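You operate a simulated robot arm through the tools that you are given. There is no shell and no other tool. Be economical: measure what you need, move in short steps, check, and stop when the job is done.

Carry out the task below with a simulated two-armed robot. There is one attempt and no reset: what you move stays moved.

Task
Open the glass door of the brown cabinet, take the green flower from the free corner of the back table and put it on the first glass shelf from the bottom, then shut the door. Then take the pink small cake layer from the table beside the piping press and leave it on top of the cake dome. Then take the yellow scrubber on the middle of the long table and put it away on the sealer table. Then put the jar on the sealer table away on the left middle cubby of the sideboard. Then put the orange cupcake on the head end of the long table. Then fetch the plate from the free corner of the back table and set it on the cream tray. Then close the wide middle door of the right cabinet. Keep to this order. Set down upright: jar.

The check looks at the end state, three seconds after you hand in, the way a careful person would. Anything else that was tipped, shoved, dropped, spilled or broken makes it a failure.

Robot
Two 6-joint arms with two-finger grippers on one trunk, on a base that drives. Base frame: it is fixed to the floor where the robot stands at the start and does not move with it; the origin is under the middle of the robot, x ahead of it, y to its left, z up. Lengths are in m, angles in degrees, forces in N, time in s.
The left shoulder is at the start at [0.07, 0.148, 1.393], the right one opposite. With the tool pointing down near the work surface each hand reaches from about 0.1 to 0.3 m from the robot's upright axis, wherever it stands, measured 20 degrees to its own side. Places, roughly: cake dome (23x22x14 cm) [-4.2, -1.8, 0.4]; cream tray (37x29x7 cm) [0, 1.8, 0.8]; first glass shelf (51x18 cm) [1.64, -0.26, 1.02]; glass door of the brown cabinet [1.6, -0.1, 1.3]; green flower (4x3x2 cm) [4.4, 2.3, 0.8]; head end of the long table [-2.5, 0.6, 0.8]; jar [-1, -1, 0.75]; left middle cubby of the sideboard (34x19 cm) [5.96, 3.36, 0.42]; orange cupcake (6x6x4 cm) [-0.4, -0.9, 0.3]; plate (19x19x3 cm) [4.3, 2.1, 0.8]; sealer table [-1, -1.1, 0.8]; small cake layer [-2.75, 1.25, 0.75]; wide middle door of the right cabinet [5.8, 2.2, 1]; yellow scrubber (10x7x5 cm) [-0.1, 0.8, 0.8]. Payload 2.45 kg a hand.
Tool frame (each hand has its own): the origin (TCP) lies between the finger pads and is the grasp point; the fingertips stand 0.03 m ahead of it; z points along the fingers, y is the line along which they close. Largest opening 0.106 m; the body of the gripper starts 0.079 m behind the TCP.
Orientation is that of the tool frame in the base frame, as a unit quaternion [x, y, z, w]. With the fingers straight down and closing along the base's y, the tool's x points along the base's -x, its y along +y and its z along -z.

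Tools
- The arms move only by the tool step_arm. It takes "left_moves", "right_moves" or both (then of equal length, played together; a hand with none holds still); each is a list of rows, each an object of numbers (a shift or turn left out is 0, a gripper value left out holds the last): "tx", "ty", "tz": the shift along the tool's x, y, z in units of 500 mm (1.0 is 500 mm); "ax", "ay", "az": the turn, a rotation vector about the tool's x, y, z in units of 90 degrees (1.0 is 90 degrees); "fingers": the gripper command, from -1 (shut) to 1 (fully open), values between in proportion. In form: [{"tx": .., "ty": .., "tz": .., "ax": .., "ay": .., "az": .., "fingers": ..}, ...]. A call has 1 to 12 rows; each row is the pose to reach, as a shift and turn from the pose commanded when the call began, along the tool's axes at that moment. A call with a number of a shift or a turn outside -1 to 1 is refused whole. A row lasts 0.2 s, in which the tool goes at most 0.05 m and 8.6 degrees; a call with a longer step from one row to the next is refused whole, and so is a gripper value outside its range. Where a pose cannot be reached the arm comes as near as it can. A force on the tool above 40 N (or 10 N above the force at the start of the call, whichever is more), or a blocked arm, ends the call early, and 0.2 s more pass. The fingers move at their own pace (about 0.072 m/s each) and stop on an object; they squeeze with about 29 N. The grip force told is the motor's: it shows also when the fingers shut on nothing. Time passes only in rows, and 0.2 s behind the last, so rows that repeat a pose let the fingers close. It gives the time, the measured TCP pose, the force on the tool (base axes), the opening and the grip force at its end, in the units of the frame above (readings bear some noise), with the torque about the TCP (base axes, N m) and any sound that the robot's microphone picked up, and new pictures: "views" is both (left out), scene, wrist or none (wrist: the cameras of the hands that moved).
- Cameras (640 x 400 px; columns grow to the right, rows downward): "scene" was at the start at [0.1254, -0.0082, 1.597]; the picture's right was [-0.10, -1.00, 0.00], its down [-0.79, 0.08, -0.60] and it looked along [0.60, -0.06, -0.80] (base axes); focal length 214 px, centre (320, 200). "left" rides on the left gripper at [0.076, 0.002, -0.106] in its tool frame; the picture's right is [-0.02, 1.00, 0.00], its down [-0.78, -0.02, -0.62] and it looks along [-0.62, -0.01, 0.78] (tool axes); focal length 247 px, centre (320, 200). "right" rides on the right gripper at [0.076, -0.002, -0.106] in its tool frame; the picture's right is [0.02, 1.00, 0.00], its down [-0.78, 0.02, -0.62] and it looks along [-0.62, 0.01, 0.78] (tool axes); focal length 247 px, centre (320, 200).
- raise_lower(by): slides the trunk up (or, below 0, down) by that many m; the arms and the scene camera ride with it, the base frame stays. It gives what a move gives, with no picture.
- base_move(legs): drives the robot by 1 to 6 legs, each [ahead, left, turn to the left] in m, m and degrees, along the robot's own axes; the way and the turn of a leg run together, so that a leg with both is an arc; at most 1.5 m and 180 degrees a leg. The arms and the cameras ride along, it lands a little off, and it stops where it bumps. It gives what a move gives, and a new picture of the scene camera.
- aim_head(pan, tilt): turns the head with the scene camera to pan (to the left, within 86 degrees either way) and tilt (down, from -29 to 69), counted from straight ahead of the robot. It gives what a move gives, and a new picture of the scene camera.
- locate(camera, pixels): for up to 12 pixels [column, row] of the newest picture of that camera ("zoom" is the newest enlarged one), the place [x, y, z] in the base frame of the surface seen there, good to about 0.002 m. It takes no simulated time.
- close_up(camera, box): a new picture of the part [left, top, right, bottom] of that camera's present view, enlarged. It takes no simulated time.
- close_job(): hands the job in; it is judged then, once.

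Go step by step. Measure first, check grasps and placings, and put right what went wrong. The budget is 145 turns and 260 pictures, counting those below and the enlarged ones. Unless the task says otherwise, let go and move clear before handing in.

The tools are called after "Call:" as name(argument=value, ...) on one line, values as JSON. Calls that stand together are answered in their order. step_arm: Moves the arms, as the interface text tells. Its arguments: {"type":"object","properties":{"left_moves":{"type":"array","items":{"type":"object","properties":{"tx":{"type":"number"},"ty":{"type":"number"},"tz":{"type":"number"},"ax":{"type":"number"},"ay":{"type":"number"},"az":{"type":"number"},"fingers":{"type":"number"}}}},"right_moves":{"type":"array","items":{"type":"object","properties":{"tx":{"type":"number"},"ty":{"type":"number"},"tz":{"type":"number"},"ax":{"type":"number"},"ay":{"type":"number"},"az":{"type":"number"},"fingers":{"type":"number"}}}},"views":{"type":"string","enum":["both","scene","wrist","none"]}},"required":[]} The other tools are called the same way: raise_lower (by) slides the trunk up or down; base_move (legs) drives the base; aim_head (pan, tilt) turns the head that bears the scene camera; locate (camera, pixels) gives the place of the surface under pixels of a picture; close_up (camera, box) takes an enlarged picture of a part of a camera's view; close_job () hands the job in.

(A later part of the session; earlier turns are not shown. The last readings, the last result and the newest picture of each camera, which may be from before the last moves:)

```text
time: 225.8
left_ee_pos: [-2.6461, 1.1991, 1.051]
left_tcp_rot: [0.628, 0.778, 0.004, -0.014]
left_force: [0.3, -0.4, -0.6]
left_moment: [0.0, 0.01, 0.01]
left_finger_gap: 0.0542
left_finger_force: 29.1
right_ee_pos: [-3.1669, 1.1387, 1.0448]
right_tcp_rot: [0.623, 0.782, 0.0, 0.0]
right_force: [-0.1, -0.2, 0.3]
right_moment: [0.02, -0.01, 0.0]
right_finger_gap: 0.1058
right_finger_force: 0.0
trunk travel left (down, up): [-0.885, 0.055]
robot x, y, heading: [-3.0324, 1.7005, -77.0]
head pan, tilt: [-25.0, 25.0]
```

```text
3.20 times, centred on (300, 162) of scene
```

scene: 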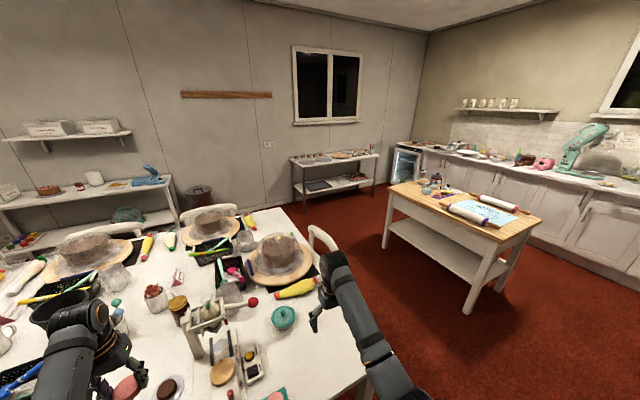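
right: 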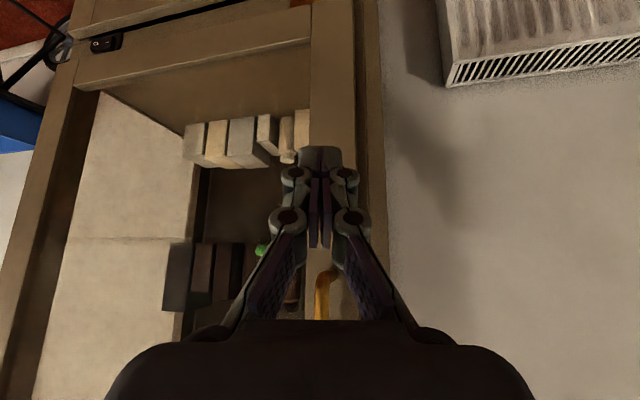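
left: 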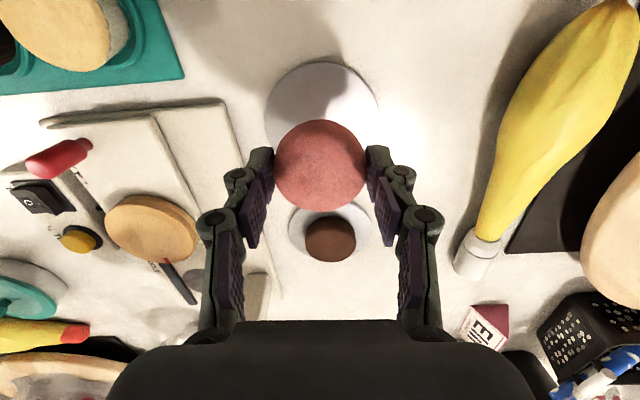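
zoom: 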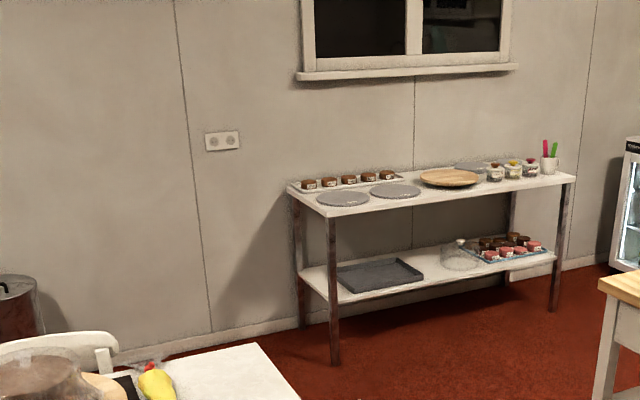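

A clear dome is on the rack's lower shelf (zoom (460,255)). I locate it and drive back around the head end toward the rack.

Call:
locate(camera="zoom", pixels=[[460, 242], [460, 258], [445, 258], [475, 258], [335, 300], [556, 255], [335, 350], [550, 300], [340, 210], [572, 178]])

Call:
base_move(legs=[[-0.2, 0, 0], [0, -0.7, 0], [0, 0, 0]])

```text
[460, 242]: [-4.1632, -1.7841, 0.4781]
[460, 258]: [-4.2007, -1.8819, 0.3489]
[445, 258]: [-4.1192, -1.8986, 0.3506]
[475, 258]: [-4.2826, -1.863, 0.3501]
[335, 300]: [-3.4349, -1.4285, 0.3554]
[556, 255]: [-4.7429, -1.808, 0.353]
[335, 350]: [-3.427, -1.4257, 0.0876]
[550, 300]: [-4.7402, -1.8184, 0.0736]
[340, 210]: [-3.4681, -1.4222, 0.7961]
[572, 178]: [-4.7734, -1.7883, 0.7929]
```

```text
time: 231.1
left_ee_pos: [-3.3589, 1.2363, 1.0508]
left_tcp_rot: [0.627, 0.779, 0.003, -0.013]
left_force: [0.7, 0.6, -0.1]
left_moment: [0.0, 0.03, -0.01]
left_finger_gap: 0.0539
left_finger_force: 28.8
right_ee_pos: [-3.8802, 1.1737, 1.0454]
right_tcp_rot: [0.623, 0.783, 0.001, 0.0]
right_force: [-0.7, -0.3, 0.7]
right_moment: [0.0, 0.01, -0.01]
right_finger_gap: 0.106
right_finger_force: 0.0
trunk travel left (down, up): [-0.885, 0.055]
robot x, y, heading: [-3.7456, 1.736, -76.9]
head pan, tilt: [-25.0, 25.0]
```

scene: 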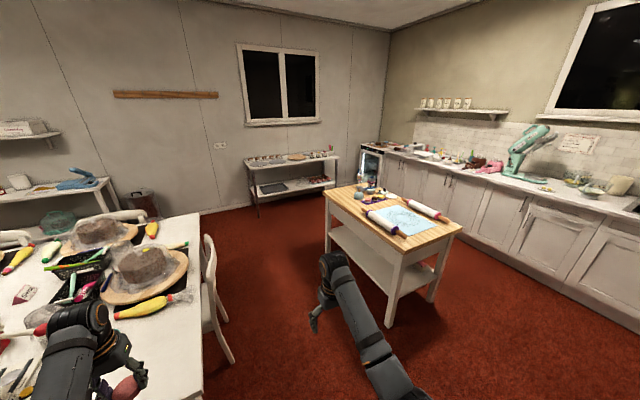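

I weave back between the island and the table end, toward the rack.

Call:
base_move(legs=[[0.35, -0.33, 0], [0.45, -0.27, 0], [1.4, 0, 0], [0.35, 0, 0], [0.0, -0.45, 0]])

Call:
aim_head(pan=-15, tilt=40)

```text
time: 247.1
left_ee_pos: [-3.826, -1.4431, 1.0505]
left_tcp_rot: [0.631, 0.776, 0.002, -0.013]
left_force: [0.1, -0.3, -0.2]
left_moment: [-0.02, 0.03, 0.0]
left_finger_gap: 0.054
left_finger_force: 28.9
right_ee_pos: [-4.3486, -1.5007, 1.0463]
right_tcp_rot: [0.626, 0.78, 0.0, -0.001]
right_force: [-0.7, -0.5, -0.6]
right_moment: [0.0, -0.01, 0.01]
right_finger_gap: 0.1059
right_finger_force: 0.1
trunk travel left (down, up): [-0.885, 0.055]
robot x, y, heading: [-4.2133, -0.935, -77.2]
head pan, tilt: [-25.0, 25.0]
```

scene: 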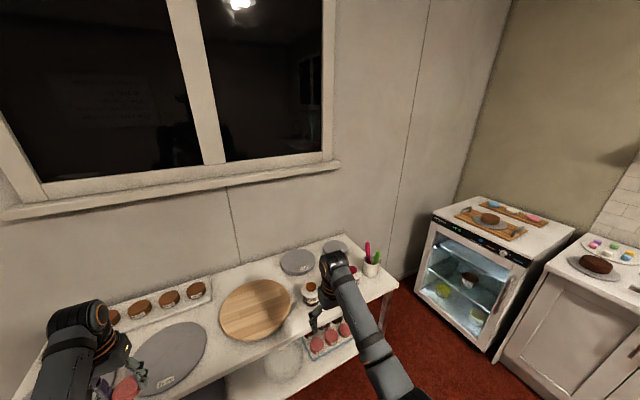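

```text
time: 247.9
left_ee_pos: [-3.8285, -1.4426, 1.0508]
left_tcp_rot: [0.631, 0.775, 0.003, -0.012]
left_force: [-0.2, -0.2, 0.1]
left_moment: [-0.01, 0.0, -0.01]
left_finger_gap: 0.0537
left_finger_force: 29.2
right_ee_pos: [-4.3504, -1.5009, 1.0455]
right_tcp_rot: [0.626, 0.78, 0.001, 0.001]
right_force: [0.0, 1.1, -0.2]
right_moment: [0.0, -0.05, 0.01]
right_finger_gap: 0.106
right_finger_force: 0.1
trunk travel left (down, up): [-0.885, 0.055]
robot x, y, heading: [-4.2132, -0.9405, -77.4]
head pan, tilt: [-15.0, 40.0]
```

scene: 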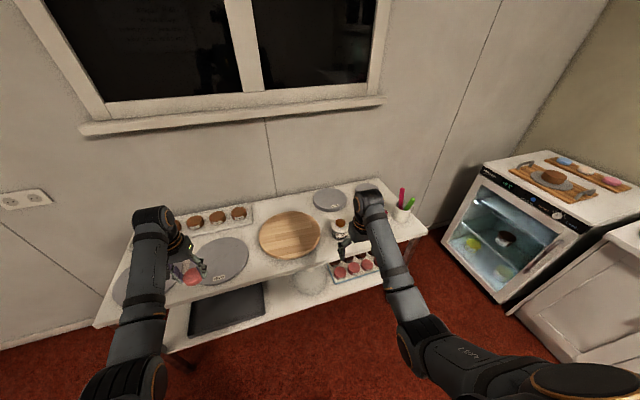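

The dome shows faintly at (308,288) under the top shelf. I back off 0.12 and lower the trunk to see it.

Call:
base_move(legs=[[-0.12, 0, 0]])

Call:
raise_lower(by=-0.5)

Call:
aim_head(pan=-5, tilt=40)

Call:
close_up(camera="scene", box=[200, 120, 440, 270])

```text
time: 249.1
left_ee_pos: [-3.8525, -1.3295, 1.0502]
left_tcp_rot: [0.63, 0.776, 0.003, -0.014]
left_force: [-0.8, -0.7, -0.6]
left_moment: [0.02, 0.0, -0.07]
left_finger_gap: 0.0539
left_finger_force: 28.8
right_ee_pos: [-4.375, -1.3866, 1.0452]
right_tcp_rot: [0.625, 0.781, 0.002, -0.001]
right_force: [0.2, 0.0, -0.1]
right_moment: [0.03, 0.0, -0.02]
right_finger_gap: 0.106
right_finger_force: 0.0
trunk travel left (down, up): [-0.885, 0.055]
robot x, y, heading: [-4.2357, -0.8212, -77.2]
head pan, tilt: [-15.0, 40.0]
```

scene: 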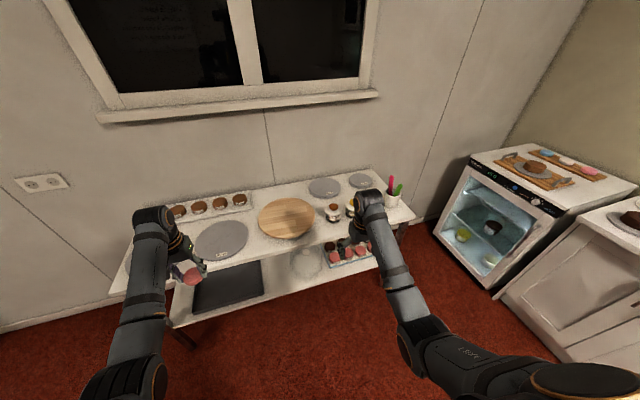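

```text
refused: -0.5 is not a number from -0.4 to 0.4
```

```text
time: 249.8
left_ee_pos: [-3.8526, -1.3268, 1.0521]
left_tcp_rot: [0.63, 0.776, 0.002, -0.012]
left_force: [1.0, 0.6, -0.4]
left_moment: [-0.03, -0.03, -0.03]
left_finger_gap: 0.0539
left_finger_force: 29.1
right_ee_pos: [-4.3754, -1.3845, 1.0457]
right_tcp_rot: [0.626, 0.779, 0.002, -0.001]
right_force: [0.0, -0.4, 0.1]
right_moment: [-0.01, -0.01, 0.0]
right_finger_gap: 0.106
right_finger_force: 0.0
trunk travel left (down, up): [-0.885, 0.055]
robot x, y, heading: [-4.235, -0.8244, -77.3]
head pan, tilt: [-5.0, 40.0]
```

scene: 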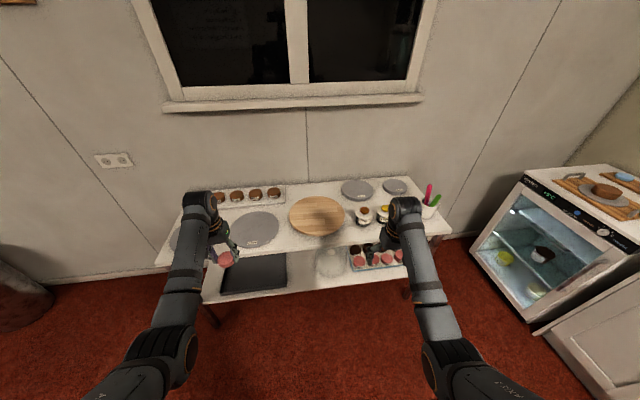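

```text
2.67 times, centred on (320, 195) of scene
```

zoom: 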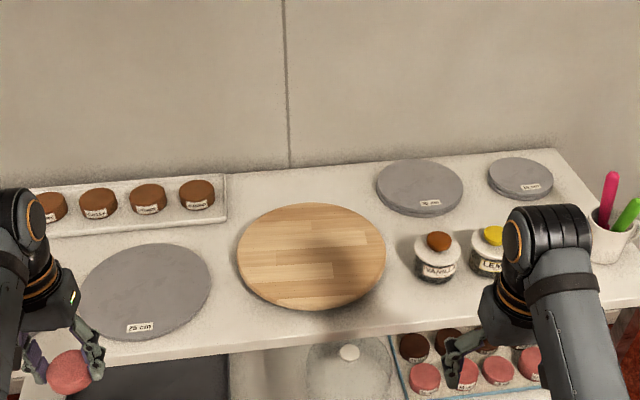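

The dome has a knob at zoom (348,352). I lower the trunk for a side view.

Call:
raise_lower(by=-0.4)

Call:
aim_head(pan=-3, tilt=35)

Call:
close_up(camera="scene", box=[250, 150, 410, 250])

```text
time: 253.7
left_ee_pos: [-3.8524, -1.3277, 0.652]
left_tcp_rot: [0.63, 0.776, 0.003, -0.013]
left_force: [-0.3, -0.1, 0.2]
left_moment: [-0.02, 0.0, -0.02]
left_finger_gap: 0.0537
left_finger_force: 29.5
right_ee_pos: [-4.3748, -1.3857, 0.6469]
right_tcp_rot: [0.626, 0.78, 0.001, -0.001]
right_force: [0.0, 0.9, -0.2]
right_moment: [-0.01, -0.01, -0.05]
right_finger_gap: 0.1063
right_finger_force: 0.1
trunk travel left (down, up): [-0.485, 0.455]
robot x, y, heading: [-4.2407, -0.826, -77.4]
head pan, tilt: [-5.0, 40.0]
```

```text
time: 254.3
left_ee_pos: [-3.8524, -1.3279, 0.6513]
left_tcp_rot: [0.631, 0.776, 0.003, -0.013]
left_force: [0.6, -1.0, -0.3]
left_moment: [0.01, -0.04, 0.0]
left_finger_gap: 0.0537
left_finger_force: 29.2
right_ee_pos: [-4.3747, -1.3861, 0.6452]
right_tcp_rot: [0.625, 0.781, 0.001, 0.0]
right_force: [0.5, -0.2, 0.0]
right_moment: [-0.01, 0.03, -0.03]
right_finger_gap: 0.1059
right_finger_force: 0.0
trunk travel left (down, up): [-0.485, 0.455]
robot x, y, heading: [-4.2377, -0.8207, -77.2]
head pan, tilt: [-3.0, 35.0]
```

scene: 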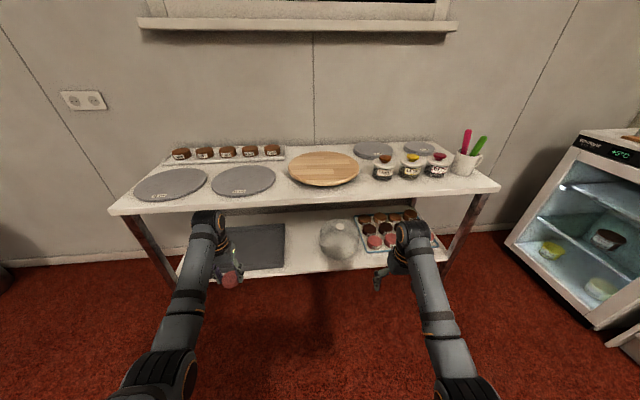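

```text
4.00 times, centred on (330, 200) of scene
```

zoom: 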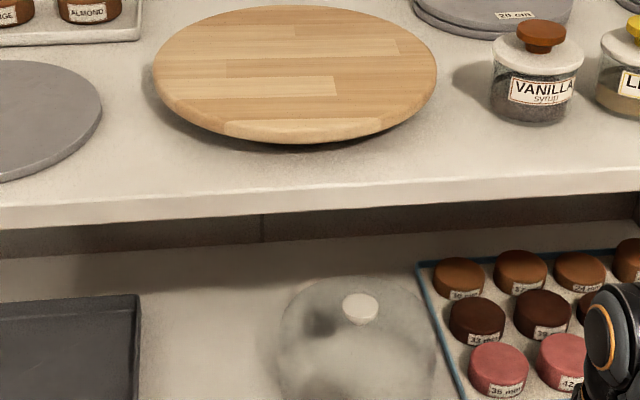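

The layer must balance level on the knob, so I'd better re-grip it with a tilted hand: set it down first on the free front strip of the top shelf. I measure the strip and the knob.

Call:
locate(camera="zoom", pixels=[[290, 150], [290, 190], [430, 190], [430, 130], [500, 180], [530, 125], [100, 215], [110, 130], [361, 302], [361, 296], [346, 305], [377, 305]])

Call:
locate(camera="zoom", pixels=[[355, 300], [368, 300], [361, 309], [361, 320], [330, 330], [400, 330], [361, 360], [290, 215], [290, 240]])

```text
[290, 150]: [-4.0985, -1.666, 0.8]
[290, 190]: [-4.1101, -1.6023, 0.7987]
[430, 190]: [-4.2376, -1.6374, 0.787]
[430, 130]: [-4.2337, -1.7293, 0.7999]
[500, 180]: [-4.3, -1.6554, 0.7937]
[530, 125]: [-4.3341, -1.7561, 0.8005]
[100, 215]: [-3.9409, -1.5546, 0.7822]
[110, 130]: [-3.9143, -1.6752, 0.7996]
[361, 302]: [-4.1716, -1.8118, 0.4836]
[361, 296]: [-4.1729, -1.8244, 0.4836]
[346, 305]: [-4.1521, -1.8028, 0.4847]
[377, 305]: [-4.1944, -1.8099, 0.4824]
```

```text
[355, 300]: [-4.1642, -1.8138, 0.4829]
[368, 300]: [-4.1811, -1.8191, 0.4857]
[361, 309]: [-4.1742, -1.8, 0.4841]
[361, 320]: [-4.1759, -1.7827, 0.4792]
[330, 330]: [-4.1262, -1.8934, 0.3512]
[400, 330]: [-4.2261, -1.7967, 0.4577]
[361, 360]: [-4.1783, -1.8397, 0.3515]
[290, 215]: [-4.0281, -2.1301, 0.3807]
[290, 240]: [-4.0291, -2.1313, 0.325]
```

The knob top is flat, centre (-4.173,-1.806), z 0.484, about 4.4 cm wide. The strip around (-4.255,-1.685), z 0.80 looks usable; I raise the trunk, check board, jar and fridge positions.

Call:
locate(camera="scene", pixels=[[358, 170], [352, 180], [290, 165], [384, 178], [374, 178], [505, 240], [582, 135], [595, 320], [490, 185], [470, 175], [208, 195], [275, 190]])

Call:
raise_lower(by=0.4)

```text
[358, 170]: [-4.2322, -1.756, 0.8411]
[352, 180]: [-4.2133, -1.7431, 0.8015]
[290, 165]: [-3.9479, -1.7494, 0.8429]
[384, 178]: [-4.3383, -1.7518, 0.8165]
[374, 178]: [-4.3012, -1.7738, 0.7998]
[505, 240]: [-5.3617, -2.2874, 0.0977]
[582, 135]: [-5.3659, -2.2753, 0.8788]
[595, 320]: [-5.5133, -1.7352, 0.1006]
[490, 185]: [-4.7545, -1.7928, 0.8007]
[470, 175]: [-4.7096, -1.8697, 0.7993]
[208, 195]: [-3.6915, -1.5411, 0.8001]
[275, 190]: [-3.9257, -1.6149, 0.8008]
```

```text
time: 258.1
left_ee_pos: [-3.8534, -1.3287, 1.0509]
left_tcp_rot: [0.631, 0.776, 0.004, -0.013]
left_force: [-0.6, 1.4, -1.6]
left_moment: [-0.01, 0.02, 0.01]
left_finger_gap: 0.0539
left_finger_force: 29.4
right_ee_pos: [-4.3757, -1.3848, 1.0462]
right_tcp_rot: [0.626, 0.78, 0.001, 0.001]
right_force: [-0.6, -0.3, -0.7]
right_moment: [0.0, 0.0, 0.01]
right_finger_gap: 0.1058
right_finger_force: 0.1
trunk travel left (down, up): [-0.885, 0.055]
robot x, y, heading: [-4.2382, -0.8219, -77.2]
head pan, tilt: [-3.0, 35.0]
```

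Strip confirmed free. I drive so the left hand comes above (-4.26,-1.685).

Call:
base_move(legs=[[0.15, -0.475, 0], [0.11, 0, 0]])

Call:
step_arm(left_moves=[{"tz": 0}], views="wrist")

```text
time: 261.9
left_ee_pos: [-4.2555, -1.6849, 1.0521]
left_tcp_rot: [0.629, 0.777, 0.002, -0.013]
left_force: [-0.4, 0.2, 0.6]
left_moment: [0.0, 0.01, 0.0]
left_finger_gap: 0.0539
left_finger_force: 28.7
right_ee_pos: [-4.7782, -1.7434, 1.0459]
right_tcp_rot: [0.625, 0.781, 0.001, 0.001]
right_force: [-0.3, -0.8, -0.3]
right_moment: [-0.01, -0.03, 0.01]
right_finger_gap: 0.1061
right_finger_force: 0.0
trunk travel left (down, up): [-0.885, 0.055]
robot x, y, heading: [-4.6414, -1.1833, -77.4]
head pan, tilt: [-3.0, 35.0]
```

scene: 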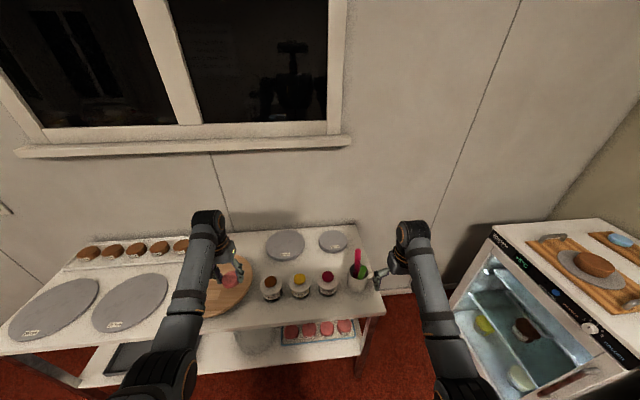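

```text
time: 262.3
left_ee_pos: [-4.2567, -1.6835, 1.0519]
left_tcp_rot: [0.629, 0.777, 0.002, -0.013]
left_force: [0.1, 0.9, -0.3]
left_moment: [-0.01, -0.01, 0.0]
left_finger_gap: 0.054
left_finger_force: 28.3
right_ee_pos: [-4.7783, -1.7435, 1.0464]
right_tcp_rot: [0.625, 0.781, 0.001, 0.0]
right_force: [0.3, -0.3, -0.3]
right_moment: [-0.02, 0.03, 0.0]
right_finger_gap: 0.106
right_finger_force: 0.1
trunk travel left (down, up): [-0.885, 0.055]
robot x, y, heading: [-4.6405, -1.1813, -77.2]
head pan, tilt: [-3.0, 35.0]
```

left: 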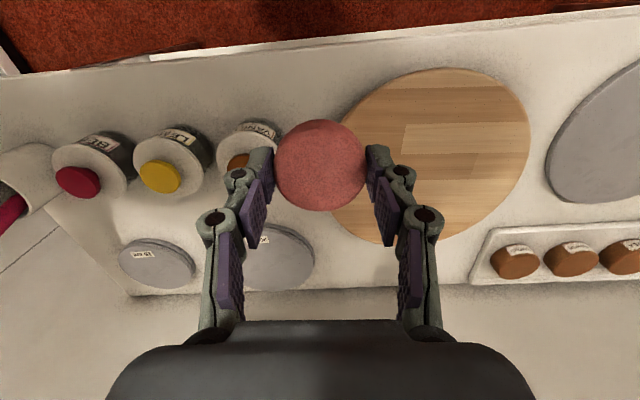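

The placement spot looks right, but lowering would bring the right hand near the pen cup (358,275). I check its position.

Call:
locate(camera="scene", pixels=[[358, 282], [369, 282], [356, 253], [364, 268], [376, 272], [384, 310]])

Call:
locate(camera="left", pixels=[[345, 115], [330, 215], [250, 130], [225, 140], [330, 40], [300, 60]])

```text
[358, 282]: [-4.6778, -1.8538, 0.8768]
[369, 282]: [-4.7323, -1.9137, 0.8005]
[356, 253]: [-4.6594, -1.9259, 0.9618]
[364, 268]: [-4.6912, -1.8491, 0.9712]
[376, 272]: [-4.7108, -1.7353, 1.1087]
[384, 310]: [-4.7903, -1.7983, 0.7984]
```

```text
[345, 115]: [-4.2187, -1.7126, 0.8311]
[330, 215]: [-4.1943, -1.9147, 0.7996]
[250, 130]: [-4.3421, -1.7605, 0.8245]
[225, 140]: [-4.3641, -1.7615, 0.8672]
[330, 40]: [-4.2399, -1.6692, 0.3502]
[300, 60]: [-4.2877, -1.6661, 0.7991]
```

Clearances are fine if I shift 2 cm toward the jars. Shift, lower by trunk 0.2, then look.

Call:
step_arm(left_moves=[{"ty": -0.044}], views="none")

Call:
raise_lower(by=-0.2)

Call:
step_arm(left_moves=[{"tz": 0.012}, {"tz": 0.016}, {"tz": 0.02}, {"tz": 0.024}], views="both")

```text
time: 262.7
left_ee_pos: [-4.2775, -1.6916, 1.051]
left_tcp_rot: [0.629, 0.777, 0.004, -0.014]
left_force: [-0.1, 0.9, -1.5]
left_moment: [-0.01, -0.04, -0.01]
left_finger_gap: 0.054
left_finger_force: 29.3
right_ee_pos: [-4.7788, -1.7456, 1.0444]
right_tcp_rot: [0.625, 0.781, 0.002, -0.002]
right_force: [0.7, -0.1, -0.4]
right_moment: [0.01, -0.02, 0.01]
right_finger_gap: 0.1061
right_finger_force: 0.1
trunk travel left (down, up): [-0.885, 0.055]
robot x, y, heading: [-4.6375, -1.185, -77.2]
head pan, tilt: [-3.0, 35.0]
```

```text
time: 264.8
left_ee_pos: [-4.2769, -1.6905, 0.8513]
left_tcp_rot: [0.629, 0.777, 0.003, -0.013]
left_force: [0.0, 0.2, -0.5]
left_moment: [-0.02, -0.01, -0.02]
left_finger_gap: 0.0538
left_finger_force: 28.9
right_ee_pos: [-4.7779, -1.7435, 0.8451]
right_tcp_rot: [0.625, 0.781, 0.001, 0.0]
right_force: [0.2, 0.0, -0.1]
right_moment: [-0.01, -0.01, -0.02]
right_finger_gap: 0.1063
right_finger_force: 0.1
trunk travel left (down, up): [-0.685, 0.255]
robot x, y, heading: [-4.6377, -1.1833, -77.4]
head pan, tilt: [-3.0, 35.0]
```

```text
time: 265.8
left_ee_pos: [-4.2784, -1.69, 0.8397]
left_tcp_rot: [0.63, 0.777, 0.003, -0.014]
left_force: [-0.2, 0.4, -0.5]
left_moment: [0.01, 0.01, 0.0]
left_finger_gap: 0.0537
left_finger_force: 28.9
right_ee_pos: [-4.7767, -1.7452, 0.8457]
right_tcp_rot: [0.624, 0.781, 0.002, 0.0]
right_force: [0.9, 0.1, 1.2]
right_moment: [-0.01, -0.01, 0.01]
right_finger_gap: 0.1061
right_finger_force: 0.0
trunk travel left (down, up): [-0.685, 0.255]
robot x, y, heading: [-4.6381, -1.1829, -77.2]
head pan, tilt: [-3.0, 35.0]
```

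scene: 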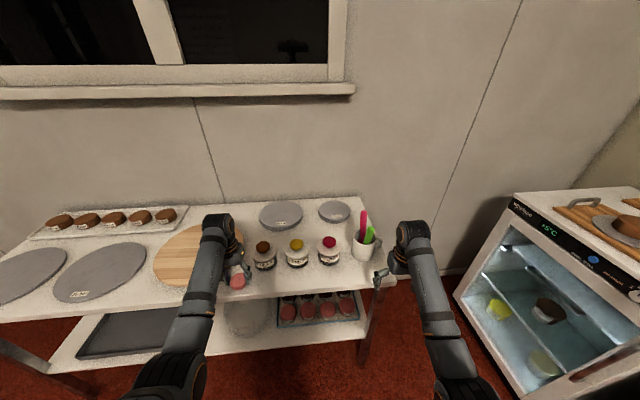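
left: 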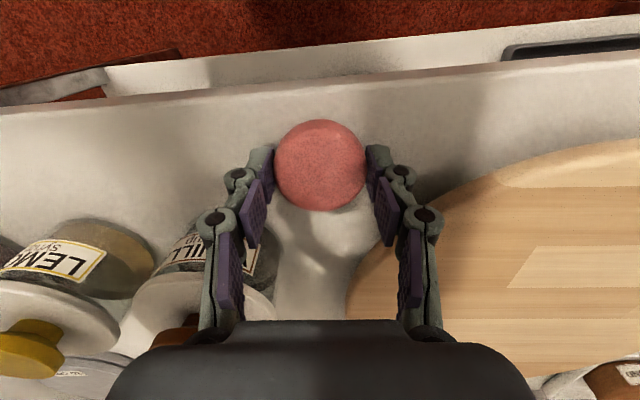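

Nearly touching; 3 mm more and release gently.

Call:
step_arm(left_moves=[{"tz": 0.004, "fingers": -1}, {"tz": 0.007, "fingers": -1}, {"tz": 0.007, "fingers": 0.3}, {"tz": 0.007, "fingers": 0.3}, {"tz": -0.05, "fingers": 0.3}, {"tz": -0.13, "fingers": 0.3}], views="wrist")

```text
time: 267.2
left_ee_pos: [-4.2726, -1.7035, 0.894]
left_tcp_rot: [0.629, 0.777, 0.003, -0.014]
left_force: [0.2, 0.8, 0.0]
left_moment: [0.03, 0.0, 0.0]
left_finger_gap: 0.0686
left_finger_force: 0.1
left hand out of reach, approached as far as the arm can: row 6
right_ee_pos: [-4.7787, -1.7448, 0.8456]
right_tcp_rot: [0.624, 0.781, 0.001, -0.002]
right_force: [-0.1, -1.1, -0.3]
right_moment: [0.0, -0.01, -0.01]
right_finger_gap: 0.106
right_finger_force: 0.0
trunk travel left (down, up): [-0.685, 0.255]
robot x, y, heading: [-4.6415, -1.1811, -77.3]
head pan, tilt: [-3.0, 35.0]
```

left: 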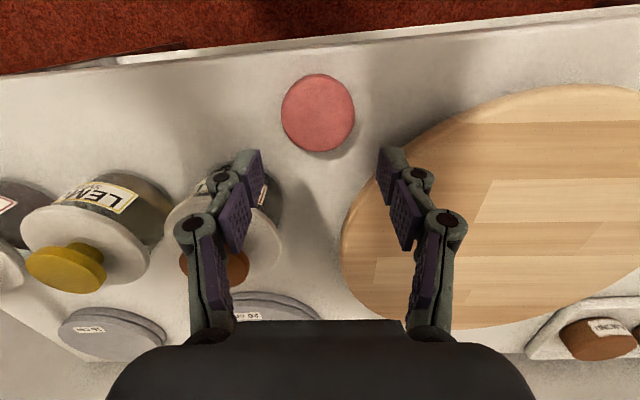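

The layer is set down cleanly at the shelf front. I locate it, rise, back off and pitch the left hand up to 35° below horizontal.

Call:
locate(camera="left", pixels=[[318, 112], [283, 112], [353, 112], [318, 76], [318, 150]])

Call:
raise_lower(by=0.15)

Call:
base_move(legs=[[-0.2, 0, 0]])

Call:
step_arm(left_moves=[{"ay": -0.09, "tz": 0}, {"ay": -0.18, "tz": 0}, {"ay": -0.27, "tz": -0.01}, {"ay": -0.36, "tz": -0.02}, {"ay": -0.45, "tz": -0.03}, {"ay": -0.54, "tz": -0.04}, {"ay": -0.61, "tz": -0.05}], views="both")

```text
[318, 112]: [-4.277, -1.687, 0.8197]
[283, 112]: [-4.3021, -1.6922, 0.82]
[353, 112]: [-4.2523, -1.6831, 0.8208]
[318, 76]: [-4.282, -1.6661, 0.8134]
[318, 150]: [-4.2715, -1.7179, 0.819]
```

```text
time: 269.0
left_ee_pos: [-4.2717, -1.7034, 1.0425]
left_tcp_rot: [0.629, 0.777, 0.004, -0.014]
left_force: [0.7, 0.7, -0.3]
left_moment: [-0.02, -0.01, 0.02]
left_finger_gap: 0.0686
left_finger_force: 0.1
right_ee_pos: [-4.777, -1.7448, 0.9955]
right_tcp_rot: [0.625, 0.781, 0.001, 0.0]
right_force: [0.6, 0.6, 1.0]
right_moment: [0.0, -0.01, 0.01]
right_finger_gap: 0.1062
right_finger_force: 0.0
trunk travel left (down, up): [-0.835, 0.105]
robot x, y, heading: [-4.6419, -1.1866, -77.3]
head pan, tilt: [-3.0, 35.0]
```

```text
time: 270.6
left_ee_pos: [-4.3155, -1.5084, 1.0428]
left_tcp_rot: [0.629, 0.777, 0.003, -0.014]
left_force: [-0.3, 0.1, 0.4]
left_moment: [0.02, -0.03, 0.01]
left_finger_gap: 0.0689
left_finger_force: 0.0
right_ee_pos: [-4.82, -1.5503, 0.994]
right_tcp_rot: [0.624, 0.781, 0.002, 0.0]
right_force: [-0.1, -0.7, -0.2]
right_moment: [-0.01, 0.02, 0.0]
right_finger_gap: 0.1061
right_finger_force: 0.1
trunk travel left (down, up): [-0.835, 0.105]
robot x, y, heading: [-4.6878, -0.986, -77.2]
head pan, tilt: [-3.0, 35.0]
```

scene: 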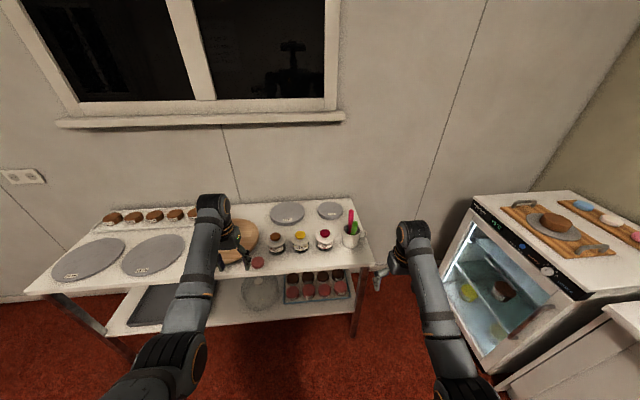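

```text
time: 272.2
left_ee_pos: [-4.3152, -1.507, 1.07]
left_tcp_rot: [0.559, 0.696, -0.288, 0.347]
left_force: [0.0, -0.7, -0.3]
left_moment: [0.02, -0.01, 0.02]
left_finger_gap: 0.0691
left_finger_force: 0.3
right_ee_pos: [-4.8214, -1.5483, 0.9951]
right_tcp_rot: [0.624, 0.782, 0.001, 0.0]
right_force: [-0.4, 0.0, 0.5]
right_moment: [0.01, -0.01, 0.03]
right_finger_gap: 0.1059
right_finger_force: 0.1
trunk travel left (down, up): [-0.835, 0.105]
robot x, y, heading: [-4.6826, -0.9884, -77.1]
head pan, tilt: [-3.0, 35.0]
```

scene: 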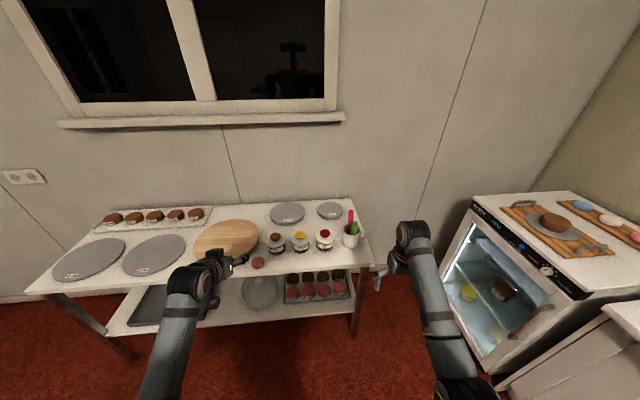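
left: 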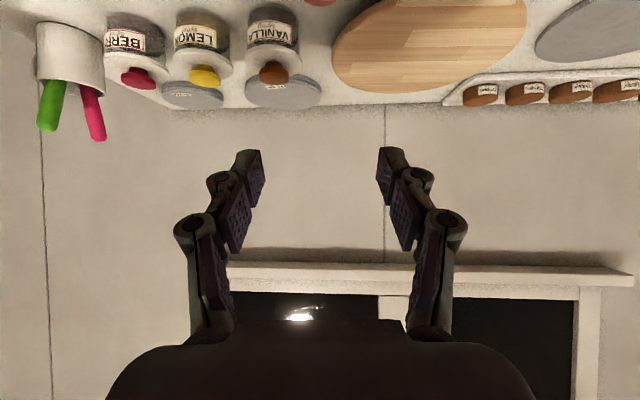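

Layer centre (-4.277,-1.690), top z 0.82. I lower 0.235 and advance 0.1, then refine with the arm.

Call:
raise_lower(by=-0.235)

Call:
base_move(legs=[[0.1, 0, 0]])

Call:
step_arm(left_moves=[{"tz": 0}], views="wrist")

```text
time: 274.6
left_ee_pos: [-4.3156, -1.5065, 0.8343]
left_tcp_rot: [0.559, 0.696, -0.287, 0.347]
left_force: [0.1, -0.2, 0.1]
left_moment: [-0.01, 0.01, -0.04]
left_finger_gap: 0.0689
left_finger_force: 0.0
right_ee_pos: [-4.8206, -1.5494, 0.7617]
right_tcp_rot: [0.624, 0.781, 0.0, 0.0]
right_force: [0.8, 0.9, -0.8]
right_moment: [-0.03, -0.04, 0.0]
right_finger_gap: 0.106
right_finger_force: 0.1
trunk travel left (down, up): [-0.6, 0.34]
robot x, y, heading: [-4.6849, -0.9887, -76.9]
head pan, tilt: [-3.0, 35.0]
```

```text
time: 275.8
left_ee_pos: [-4.2925, -1.6051, 0.8331]
left_tcp_rot: [0.559, 0.697, -0.287, 0.347]
left_force: [-0.3, 0.6, 0.1]
left_moment: [0.03, 0.01, 0.0]
left_finger_gap: 0.0689
left_finger_force: 0.1
right_ee_pos: [-4.7978, -1.6473, 0.7598]
right_tcp_rot: [0.624, 0.782, 0.001, -0.001]
right_force: [-0.4, 0.3, 0.5]
right_moment: [0.01, 0.02, 0.01]
right_finger_gap: 0.1061
right_finger_force: 0.1
trunk travel left (down, up): [-0.6, 0.34]
robot x, y, heading: [-4.6623, -1.0841, -77.2]
head pan, tilt: [-3.0, 35.0]
```

scene: 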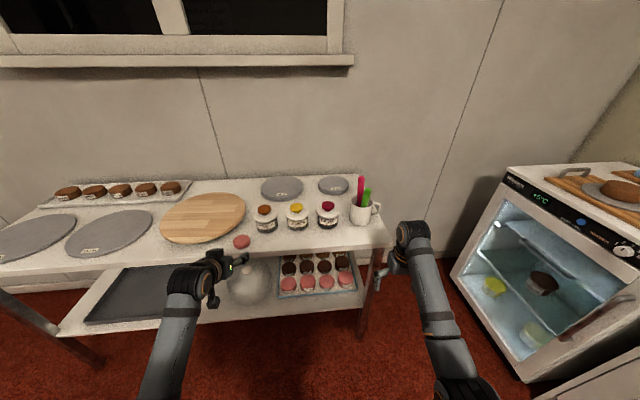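

```text
time: 276.2
left_ee_pos: [-4.2931, -1.6048, 0.8347]
left_tcp_rot: [0.559, 0.696, -0.287, 0.346]
left_force: [0.7, 0.4, -0.1]
left_moment: [-0.01, -0.01, -0.04]
left_finger_gap: 0.0691
left_finger_force: 0.0
right_ee_pos: [-4.7974, -1.6464, 0.7607]
right_tcp_rot: [0.623, 0.782, 0.002, -0.001]
right_force: [0.1, 0.2, 1.0]
right_moment: [0.02, 0.02, -0.03]
right_finger_gap: 0.106
right_finger_force: 0.1
trunk travel left (down, up): [-0.6, 0.34]
robot x, y, heading: [-4.6595, -1.0883, -77.2]
head pan, tilt: [-3.0, 35.0]
```

left: 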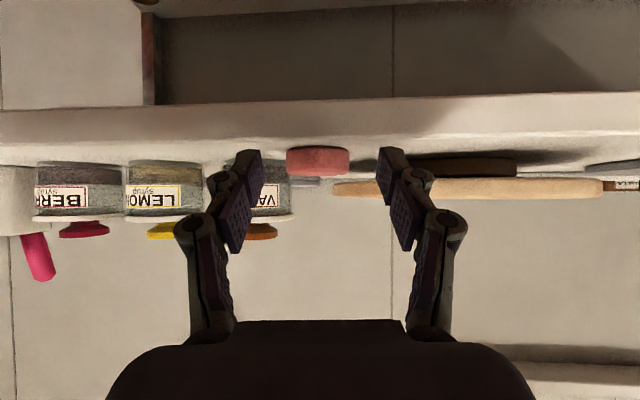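

The layer is centred between the fingers; 0.0625 m forward, 4 mm down, close.

Call:
step_arm(left_moves=[{"tz": 0.035, "tx": -0.022}, {"tz": 0.07, "tx": -0.045}, {"tz": 0.105, "tx": -0.068}, {"tz": 0.105, "tx": -0.068, "fingers": -1}, {"tz": 0.105, "tx": -0.068, "fingers": -1}, {"tz": 0.105, "tx": -0.068, "fingers": -1}], views="wrist")

```text
time: 277.6
left_ee_pos: [-4.2805, -1.6645, 0.832]
left_tcp_rot: [0.559, 0.697, -0.287, 0.346]
left_force: [0.7, 0.6, 0.2]
left_moment: [0.01, 0.04, -0.01]
left_finger_gap: 0.0529
left_finger_force: 28.7
right_ee_pos: [-4.7979, -1.6471, 0.7614]
right_tcp_rot: [0.624, 0.781, 0.002, 0.0]
right_force: [-0.1, -0.3, 0.1]
right_moment: [0.02, -0.03, 0.01]
right_finger_gap: 0.106
right_finger_force: 0.0
trunk travel left (down, up): [-0.6, 0.34]
robot x, y, heading: [-4.6628, -1.0826, -77.1]
head pan, tilt: [-3.0, 35.0]
```

left: 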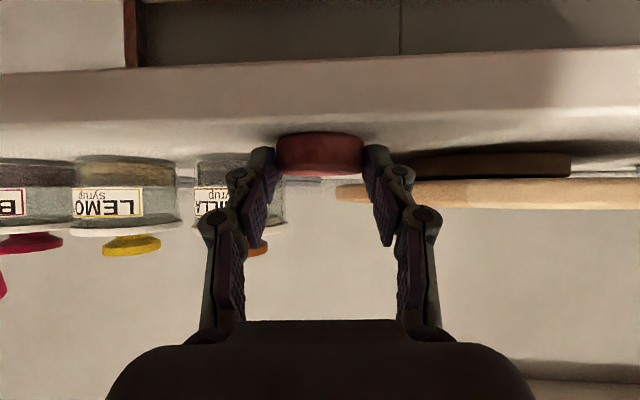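

Gripped level. I lift, back off, retract the idle right hand, then lower to dome height.

Call:
raise_lower(by=0.05)

Call:
base_move(legs=[[-0.22, 0, 0], [0, 0.077, 0]])

Call:
step_arm(right_moves=[{"tx": 0.08}, {"tx": 0.16}, {"tx": 0.24}, {"tx": 0.32}, {"tx": 0.4}], views="none")

Call:
raise_lower(by=-0.335)

Call:
step_arm(left_moves=[{"tz": 0}], views="both")

```text
time: 278.5
left_ee_pos: [-4.2809, -1.6661, 0.8795]
left_tcp_rot: [0.559, 0.696, -0.287, 0.346]
left_force: [-0.4, -0.5, 0.7]
left_moment: [0.03, 0.01, -0.02]
left_finger_gap: 0.0524
left_finger_force: 28.8
right_ee_pos: [-4.7977, -1.6474, 0.8102]
right_tcp_rot: [0.624, 0.782, 0.001, 0.0]
right_force: [0.0, -0.5, -0.4]
right_moment: [0.01, -0.01, 0.01]
right_finger_gap: 0.1062
right_finger_force: 0.1
trunk travel left (down, up): [-0.65, 0.29]
robot x, y, heading: [-4.6629, -1.0847, -77.2]
head pan, tilt: [-3.0, 35.0]
```

```text
time: 280.9
left_ee_pos: [-4.2531, -1.4317, 0.8809]
left_tcp_rot: [0.559, 0.696, -0.288, 0.346]
left_force: [0.7, -0.9, -0.7]
left_moment: [-0.01, 0.0, 0.0]
left_finger_gap: 0.052
left_finger_force: 28.9
right_ee_pos: [-4.7711, -1.4143, 0.8107]
right_tcp_rot: [0.624, 0.781, 0.001, 0.0]
right_force: [0.6, 0.3, 0.6]
right_moment: [0.01, 0.02, 0.0]
right_finger_gap: 0.106
right_finger_force: 0.2
trunk travel left (down, up): [-0.65, 0.29]
robot x, y, heading: [-4.636, -0.851, -77.1]
head pan, tilt: [-3.0, 35.0]
```

scene: 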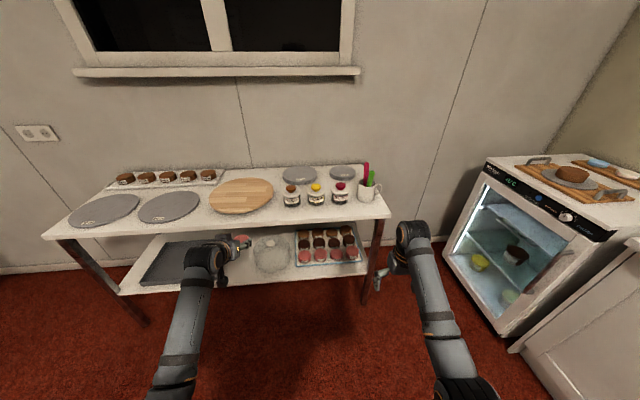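

```text
time: 282.1
left_ee_pos: [-4.2541, -1.4309, 0.8819]
left_tcp_rot: [0.559, 0.696, -0.288, 0.347]
left_force: [-0.5, 0.6, 0.1]
left_moment: [0.0, -0.02, 0.0]
left_finger_gap: 0.0519
left_finger_force: 29.1
right_ee_pos: [-4.8176, -1.2186, 0.8114]
right_tcp_rot: [0.624, 0.781, 0.002, 0.0]
right_force: [0.8, 0.1, -1.0]
right_moment: [0.03, 0.04, 0.01]
right_finger_gap: 0.1061
right_finger_force: 0.0
right hand out of reach, approached as far as the arm can: row 1, 2, 3, 4
trunk travel left (down, up): [-0.65, 0.29]
robot x, y, heading: [-4.6364, -0.8507, -77.0]
head pan, tilt: [-3.0, 35.0]
```

```text
time: 285.4
left_ee_pos: [-4.255, -1.4326, 0.5452]
left_tcp_rot: [0.559, 0.697, -0.287, 0.346]
left_force: [-0.7, 0.1, -0.2]
left_moment: [0.02, -0.01, 0.02]
left_finger_gap: 0.0511
left_finger_force: 28.7
right_ee_pos: [-4.818, -1.2188, 0.4763]
right_tcp_rot: [0.624, 0.781, 0.002, 0.0]
right_force: [1.0, -0.3, -0.7]
right_moment: [-0.01, 0.03, 0.01]
right_finger_gap: 0.1061
right_finger_force: 0.0
trunk travel left (down, up): [-0.315, 0.625]
robot x, y, heading: [-4.6372, -0.8521, -76.8]
head pan, tilt: [-3.0, 35.0]
```

```text
time: 285.8
left_ee_pos: [-4.2552, -1.4322, 0.5454]
left_tcp_rot: [0.559, 0.697, -0.287, 0.347]
left_force: [0.2, 0.0, 0.2]
left_moment: [-0.02, -0.02, 0.02]
left_finger_gap: 0.0511
left_finger_force: 28.8
right_ee_pos: [-4.8171, -1.2196, 0.4761]
right_tcp_rot: [0.624, 0.781, 0.001, 0.0]
right_force: [-0.4, 1.3, -0.2]
right_moment: [0.02, -0.03, 0.02]
right_finger_gap: 0.1061
right_finger_force: 0.1
trunk travel left (down, up): [-0.315, 0.625]
robot x, y, heading: [-4.6336, -0.8517, -76.9]
head pan, tilt: [-3.0, 35.0]
```

scene: 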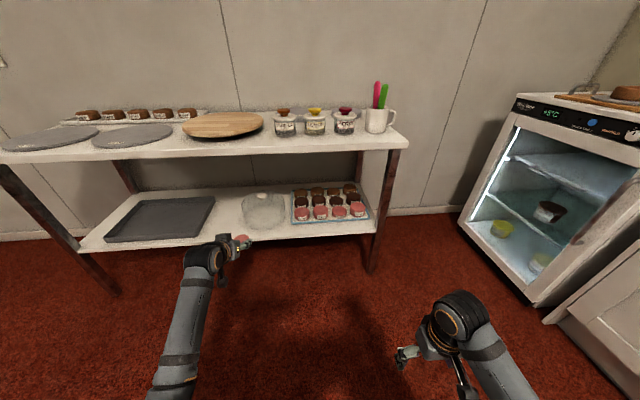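
left: 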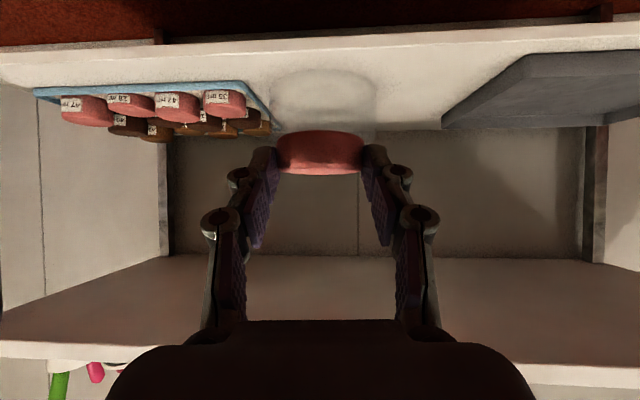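

The layer is at dome height (bottom ~0.513 vs knob 0.484). I re-measure the knob and the layer from the present views.

Call:
close_up(camera="scene", box=[210, 170, 310, 260])

Call:
locate(camera="left", pixels=[[320, 133], [320, 165], [280, 150], [360, 150], [320, 145]])

```text
4.44 times, centred on (260, 215) of scene
```

zoom: 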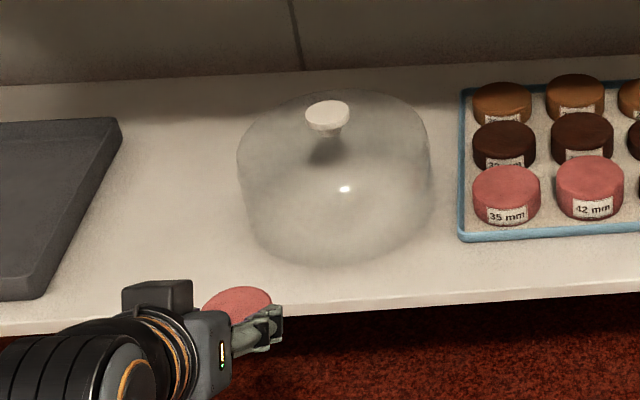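

```text
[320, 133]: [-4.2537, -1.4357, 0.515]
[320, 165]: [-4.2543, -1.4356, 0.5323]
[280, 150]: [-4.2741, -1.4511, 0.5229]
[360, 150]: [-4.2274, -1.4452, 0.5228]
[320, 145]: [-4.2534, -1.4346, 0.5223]
```

Call:
locate(camera="zoom", pixels=[[327, 112], [309, 115], [346, 112], [327, 103], [327, 122], [240, 295], [240, 310], [262, 300], [213, 305]])

```text
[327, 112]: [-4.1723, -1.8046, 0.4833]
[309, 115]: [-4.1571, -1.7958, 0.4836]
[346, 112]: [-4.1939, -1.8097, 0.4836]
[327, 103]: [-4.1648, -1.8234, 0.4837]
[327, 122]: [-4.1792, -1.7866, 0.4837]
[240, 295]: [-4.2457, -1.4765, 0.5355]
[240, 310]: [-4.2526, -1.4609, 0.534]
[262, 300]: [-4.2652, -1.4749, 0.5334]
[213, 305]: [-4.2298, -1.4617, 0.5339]
```

Knob centre (-4.173,-1.805), layer centre (-4.248,-1.464): 0.35 m straight ahead. I drive 0.27 and re-check.

Call:
base_move(legs=[[0.27, 0, 0]])

Call:
close_up(camera="scene", box=[200, 150, 340, 270])

```text
time: 287.7
left_ee_pos: [-4.1947, -1.7018, 0.5458]
left_tcp_rot: [0.559, 0.696, -0.287, 0.347]
left_force: [-0.1, 0.0, -1.1]
left_moment: [0.01, -0.02, -0.02]
left_finger_gap: 0.0507
left_finger_force: 29.6
right_ee_pos: [-4.757, -1.4865, 0.477]
right_tcp_rot: [0.624, 0.781, 0.002, 0.0]
right_force: [-0.7, 0.6, 0.1]
right_moment: [0.01, -0.03, 0.02]
right_finger_gap: 0.106
right_finger_force: 0.0
trunk travel left (down, up): [-0.315, 0.625]
robot x, y, heading: [-4.5738, -1.1199, -77.1]
head pan, tilt: [-3.0, 35.0]
```

scene: 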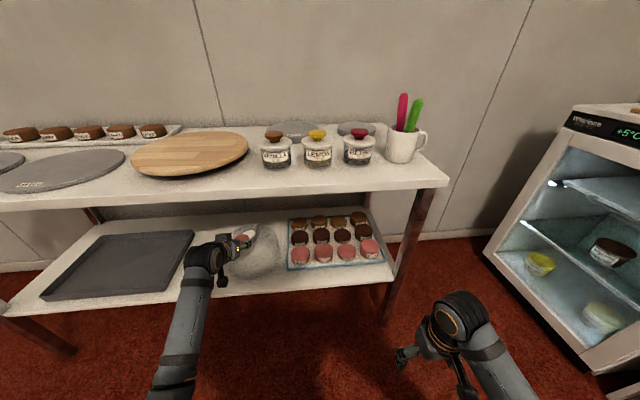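

```text
3.33 times, centred on (270, 210) of scene
```

zoom: 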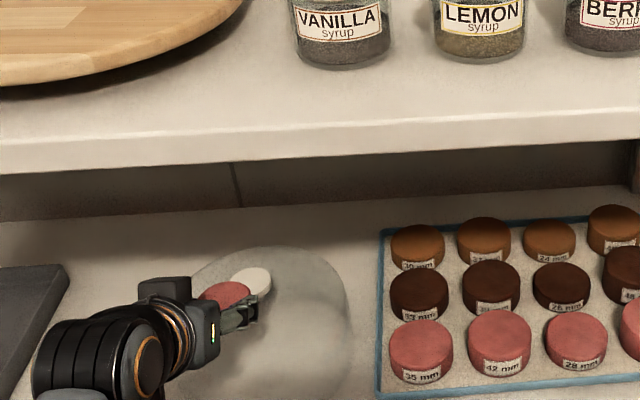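

Call:
locate(camera="zoom", pixels=[[225, 295], [235, 290], [210, 297], [246, 292], [252, 280], [262, 282], [236, 278], [228, 284]])

Call:
step_arm(left_moves=[{"tz": 0}], views="wrist")

```text
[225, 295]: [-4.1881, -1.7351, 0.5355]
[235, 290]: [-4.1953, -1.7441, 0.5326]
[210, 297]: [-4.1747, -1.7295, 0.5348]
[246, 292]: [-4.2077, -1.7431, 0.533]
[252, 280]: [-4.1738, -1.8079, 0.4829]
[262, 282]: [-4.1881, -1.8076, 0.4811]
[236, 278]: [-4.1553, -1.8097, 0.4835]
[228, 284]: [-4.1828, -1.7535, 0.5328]
```

```text
time: 288.1
left_ee_pos: [-4.1945, -1.7007, 0.5441]
left_tcp_rot: [0.56, 0.695, -0.288, 0.346]
left_force: [-0.2, 0.3, -0.2]
left_moment: [-0.01, -0.01, -0.02]
left_finger_gap: 0.0506
left_finger_force: 28.5
right_ee_pos: [-4.7551, -1.4867, 0.4756]
right_tcp_rot: [0.625, 0.781, 0.001, -0.001]
right_force: [-0.9, -0.2, -0.1]
right_moment: [0.05, 0.03, 0.02]
right_finger_gap: 0.106
right_finger_force: 0.0
trunk travel left (down, up): [-0.315, 0.625]
robot x, y, heading: [-4.5751, -1.1176, -77.4]
head pan, tilt: [-3.0, 35.0]
```

left: 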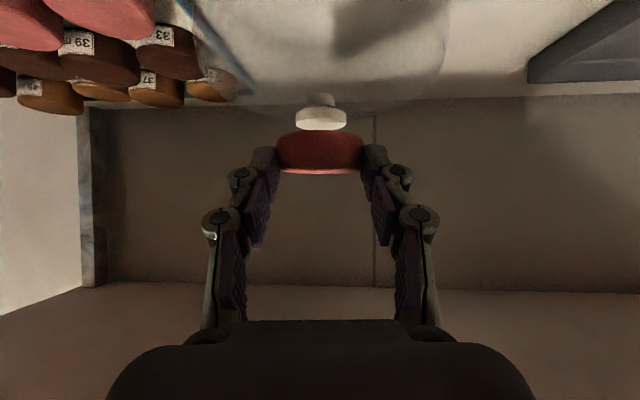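

Knob and layer are in line; 0.0785 m to go. I move the arm forward, then lower 0.024 by trunk.

Call:
step_arm(left_moves=[{"tz": 0.042, "tx": -0.031}, {"tz": 0.084, "tx": -0.062}, {"tz": 0.126, "tx": -0.093}], views="none")

Call:
raise_lower(by=-0.024)

Call:
step_arm(left_moves=[{"tz": 0}], views="wrist")

Call:
close_up(camera="scene", box=[200, 180, 300, 260])

```text
time: 288.9
left_ee_pos: [-4.1781, -1.7772, 0.5426]
left_tcp_rot: [0.561, 0.695, -0.288, 0.346]
left_force: [0.0, 0.0, -0.4]
left_moment: [-0.03, 0.05, 0.0]
left_finger_gap: 0.0504
left_finger_force: 28.7
right_ee_pos: [-4.7558, -1.4863, 0.4753]
right_tcp_rot: [0.625, 0.781, 0.002, -0.001]
right_force: [-0.2, 0.0, -0.1]
right_moment: [-0.01, -0.02, 0.0]
right_finger_gap: 0.1061
right_finger_force: 0.0
trunk travel left (down, up): [-0.315, 0.625]
robot x, y, heading: [-4.572, -1.1177, -77.2]
head pan, tilt: [-3.0, 35.0]
```

```text
time: 289.6
left_ee_pos: [-4.1767, -1.7772, 0.5203]
left_tcp_rot: [0.559, 0.696, -0.287, 0.346]
left_force: [0.1, 0.9, 0.1]
left_moment: [0.02, 0.0, 0.01]
left_finger_gap: 0.0501
left_finger_force: 28.9
right_ee_pos: [-4.7578, -1.4867, 0.4518]
right_tcp_rot: [0.624, 0.781, 0.001, -0.001]
right_force: [0.5, 0.2, 1.5]
right_moment: [0.0, 0.01, -0.01]
right_finger_gap: 0.1063
right_finger_force: 0.0
trunk travel left (down, up): [-0.291, 0.649]
robot x, y, heading: [-4.576, -1.1178, -77.2]
head pan, tilt: [-3.0, 35.0]
```

```text
time: 290.0
left_ee_pos: [-4.178, -1.7782, 0.5191]
left_tcp_rot: [0.559, 0.696, -0.287, 0.347]
left_force: [-0.3, -0.2, 0.4]
left_moment: [0.04, 0.01, -0.01]
left_finger_gap: 0.0499
left_finger_force: 28.7
right_ee_pos: [-4.7569, -1.4867, 0.4525]
right_tcp_rot: [0.625, 0.781, 0.001, 0.0]
right_force: [0.3, -0.6, 0.2]
right_moment: [0.0, -0.03, -0.02]
right_finger_gap: 0.106
right_finger_force: 0.1
trunk travel left (down, up): [-0.291, 0.649]
robot x, y, heading: [-4.572, -1.1203, -77.2]
head pan, tilt: [-3.0, 35.0]
```

left: 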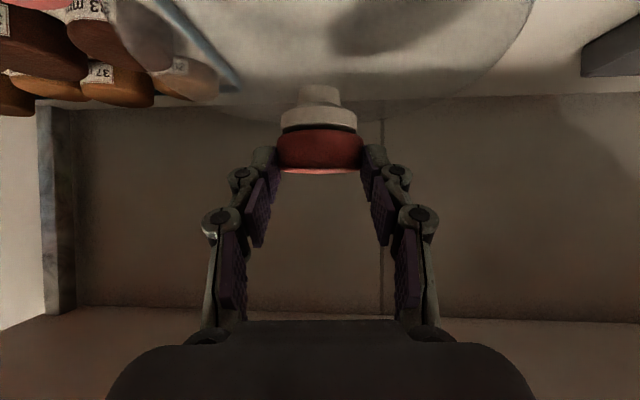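

```text
5.00 times, centred on (250, 220) of scene
```

zoom: 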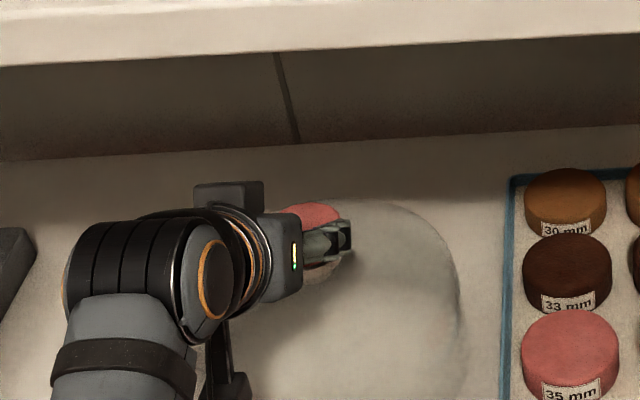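

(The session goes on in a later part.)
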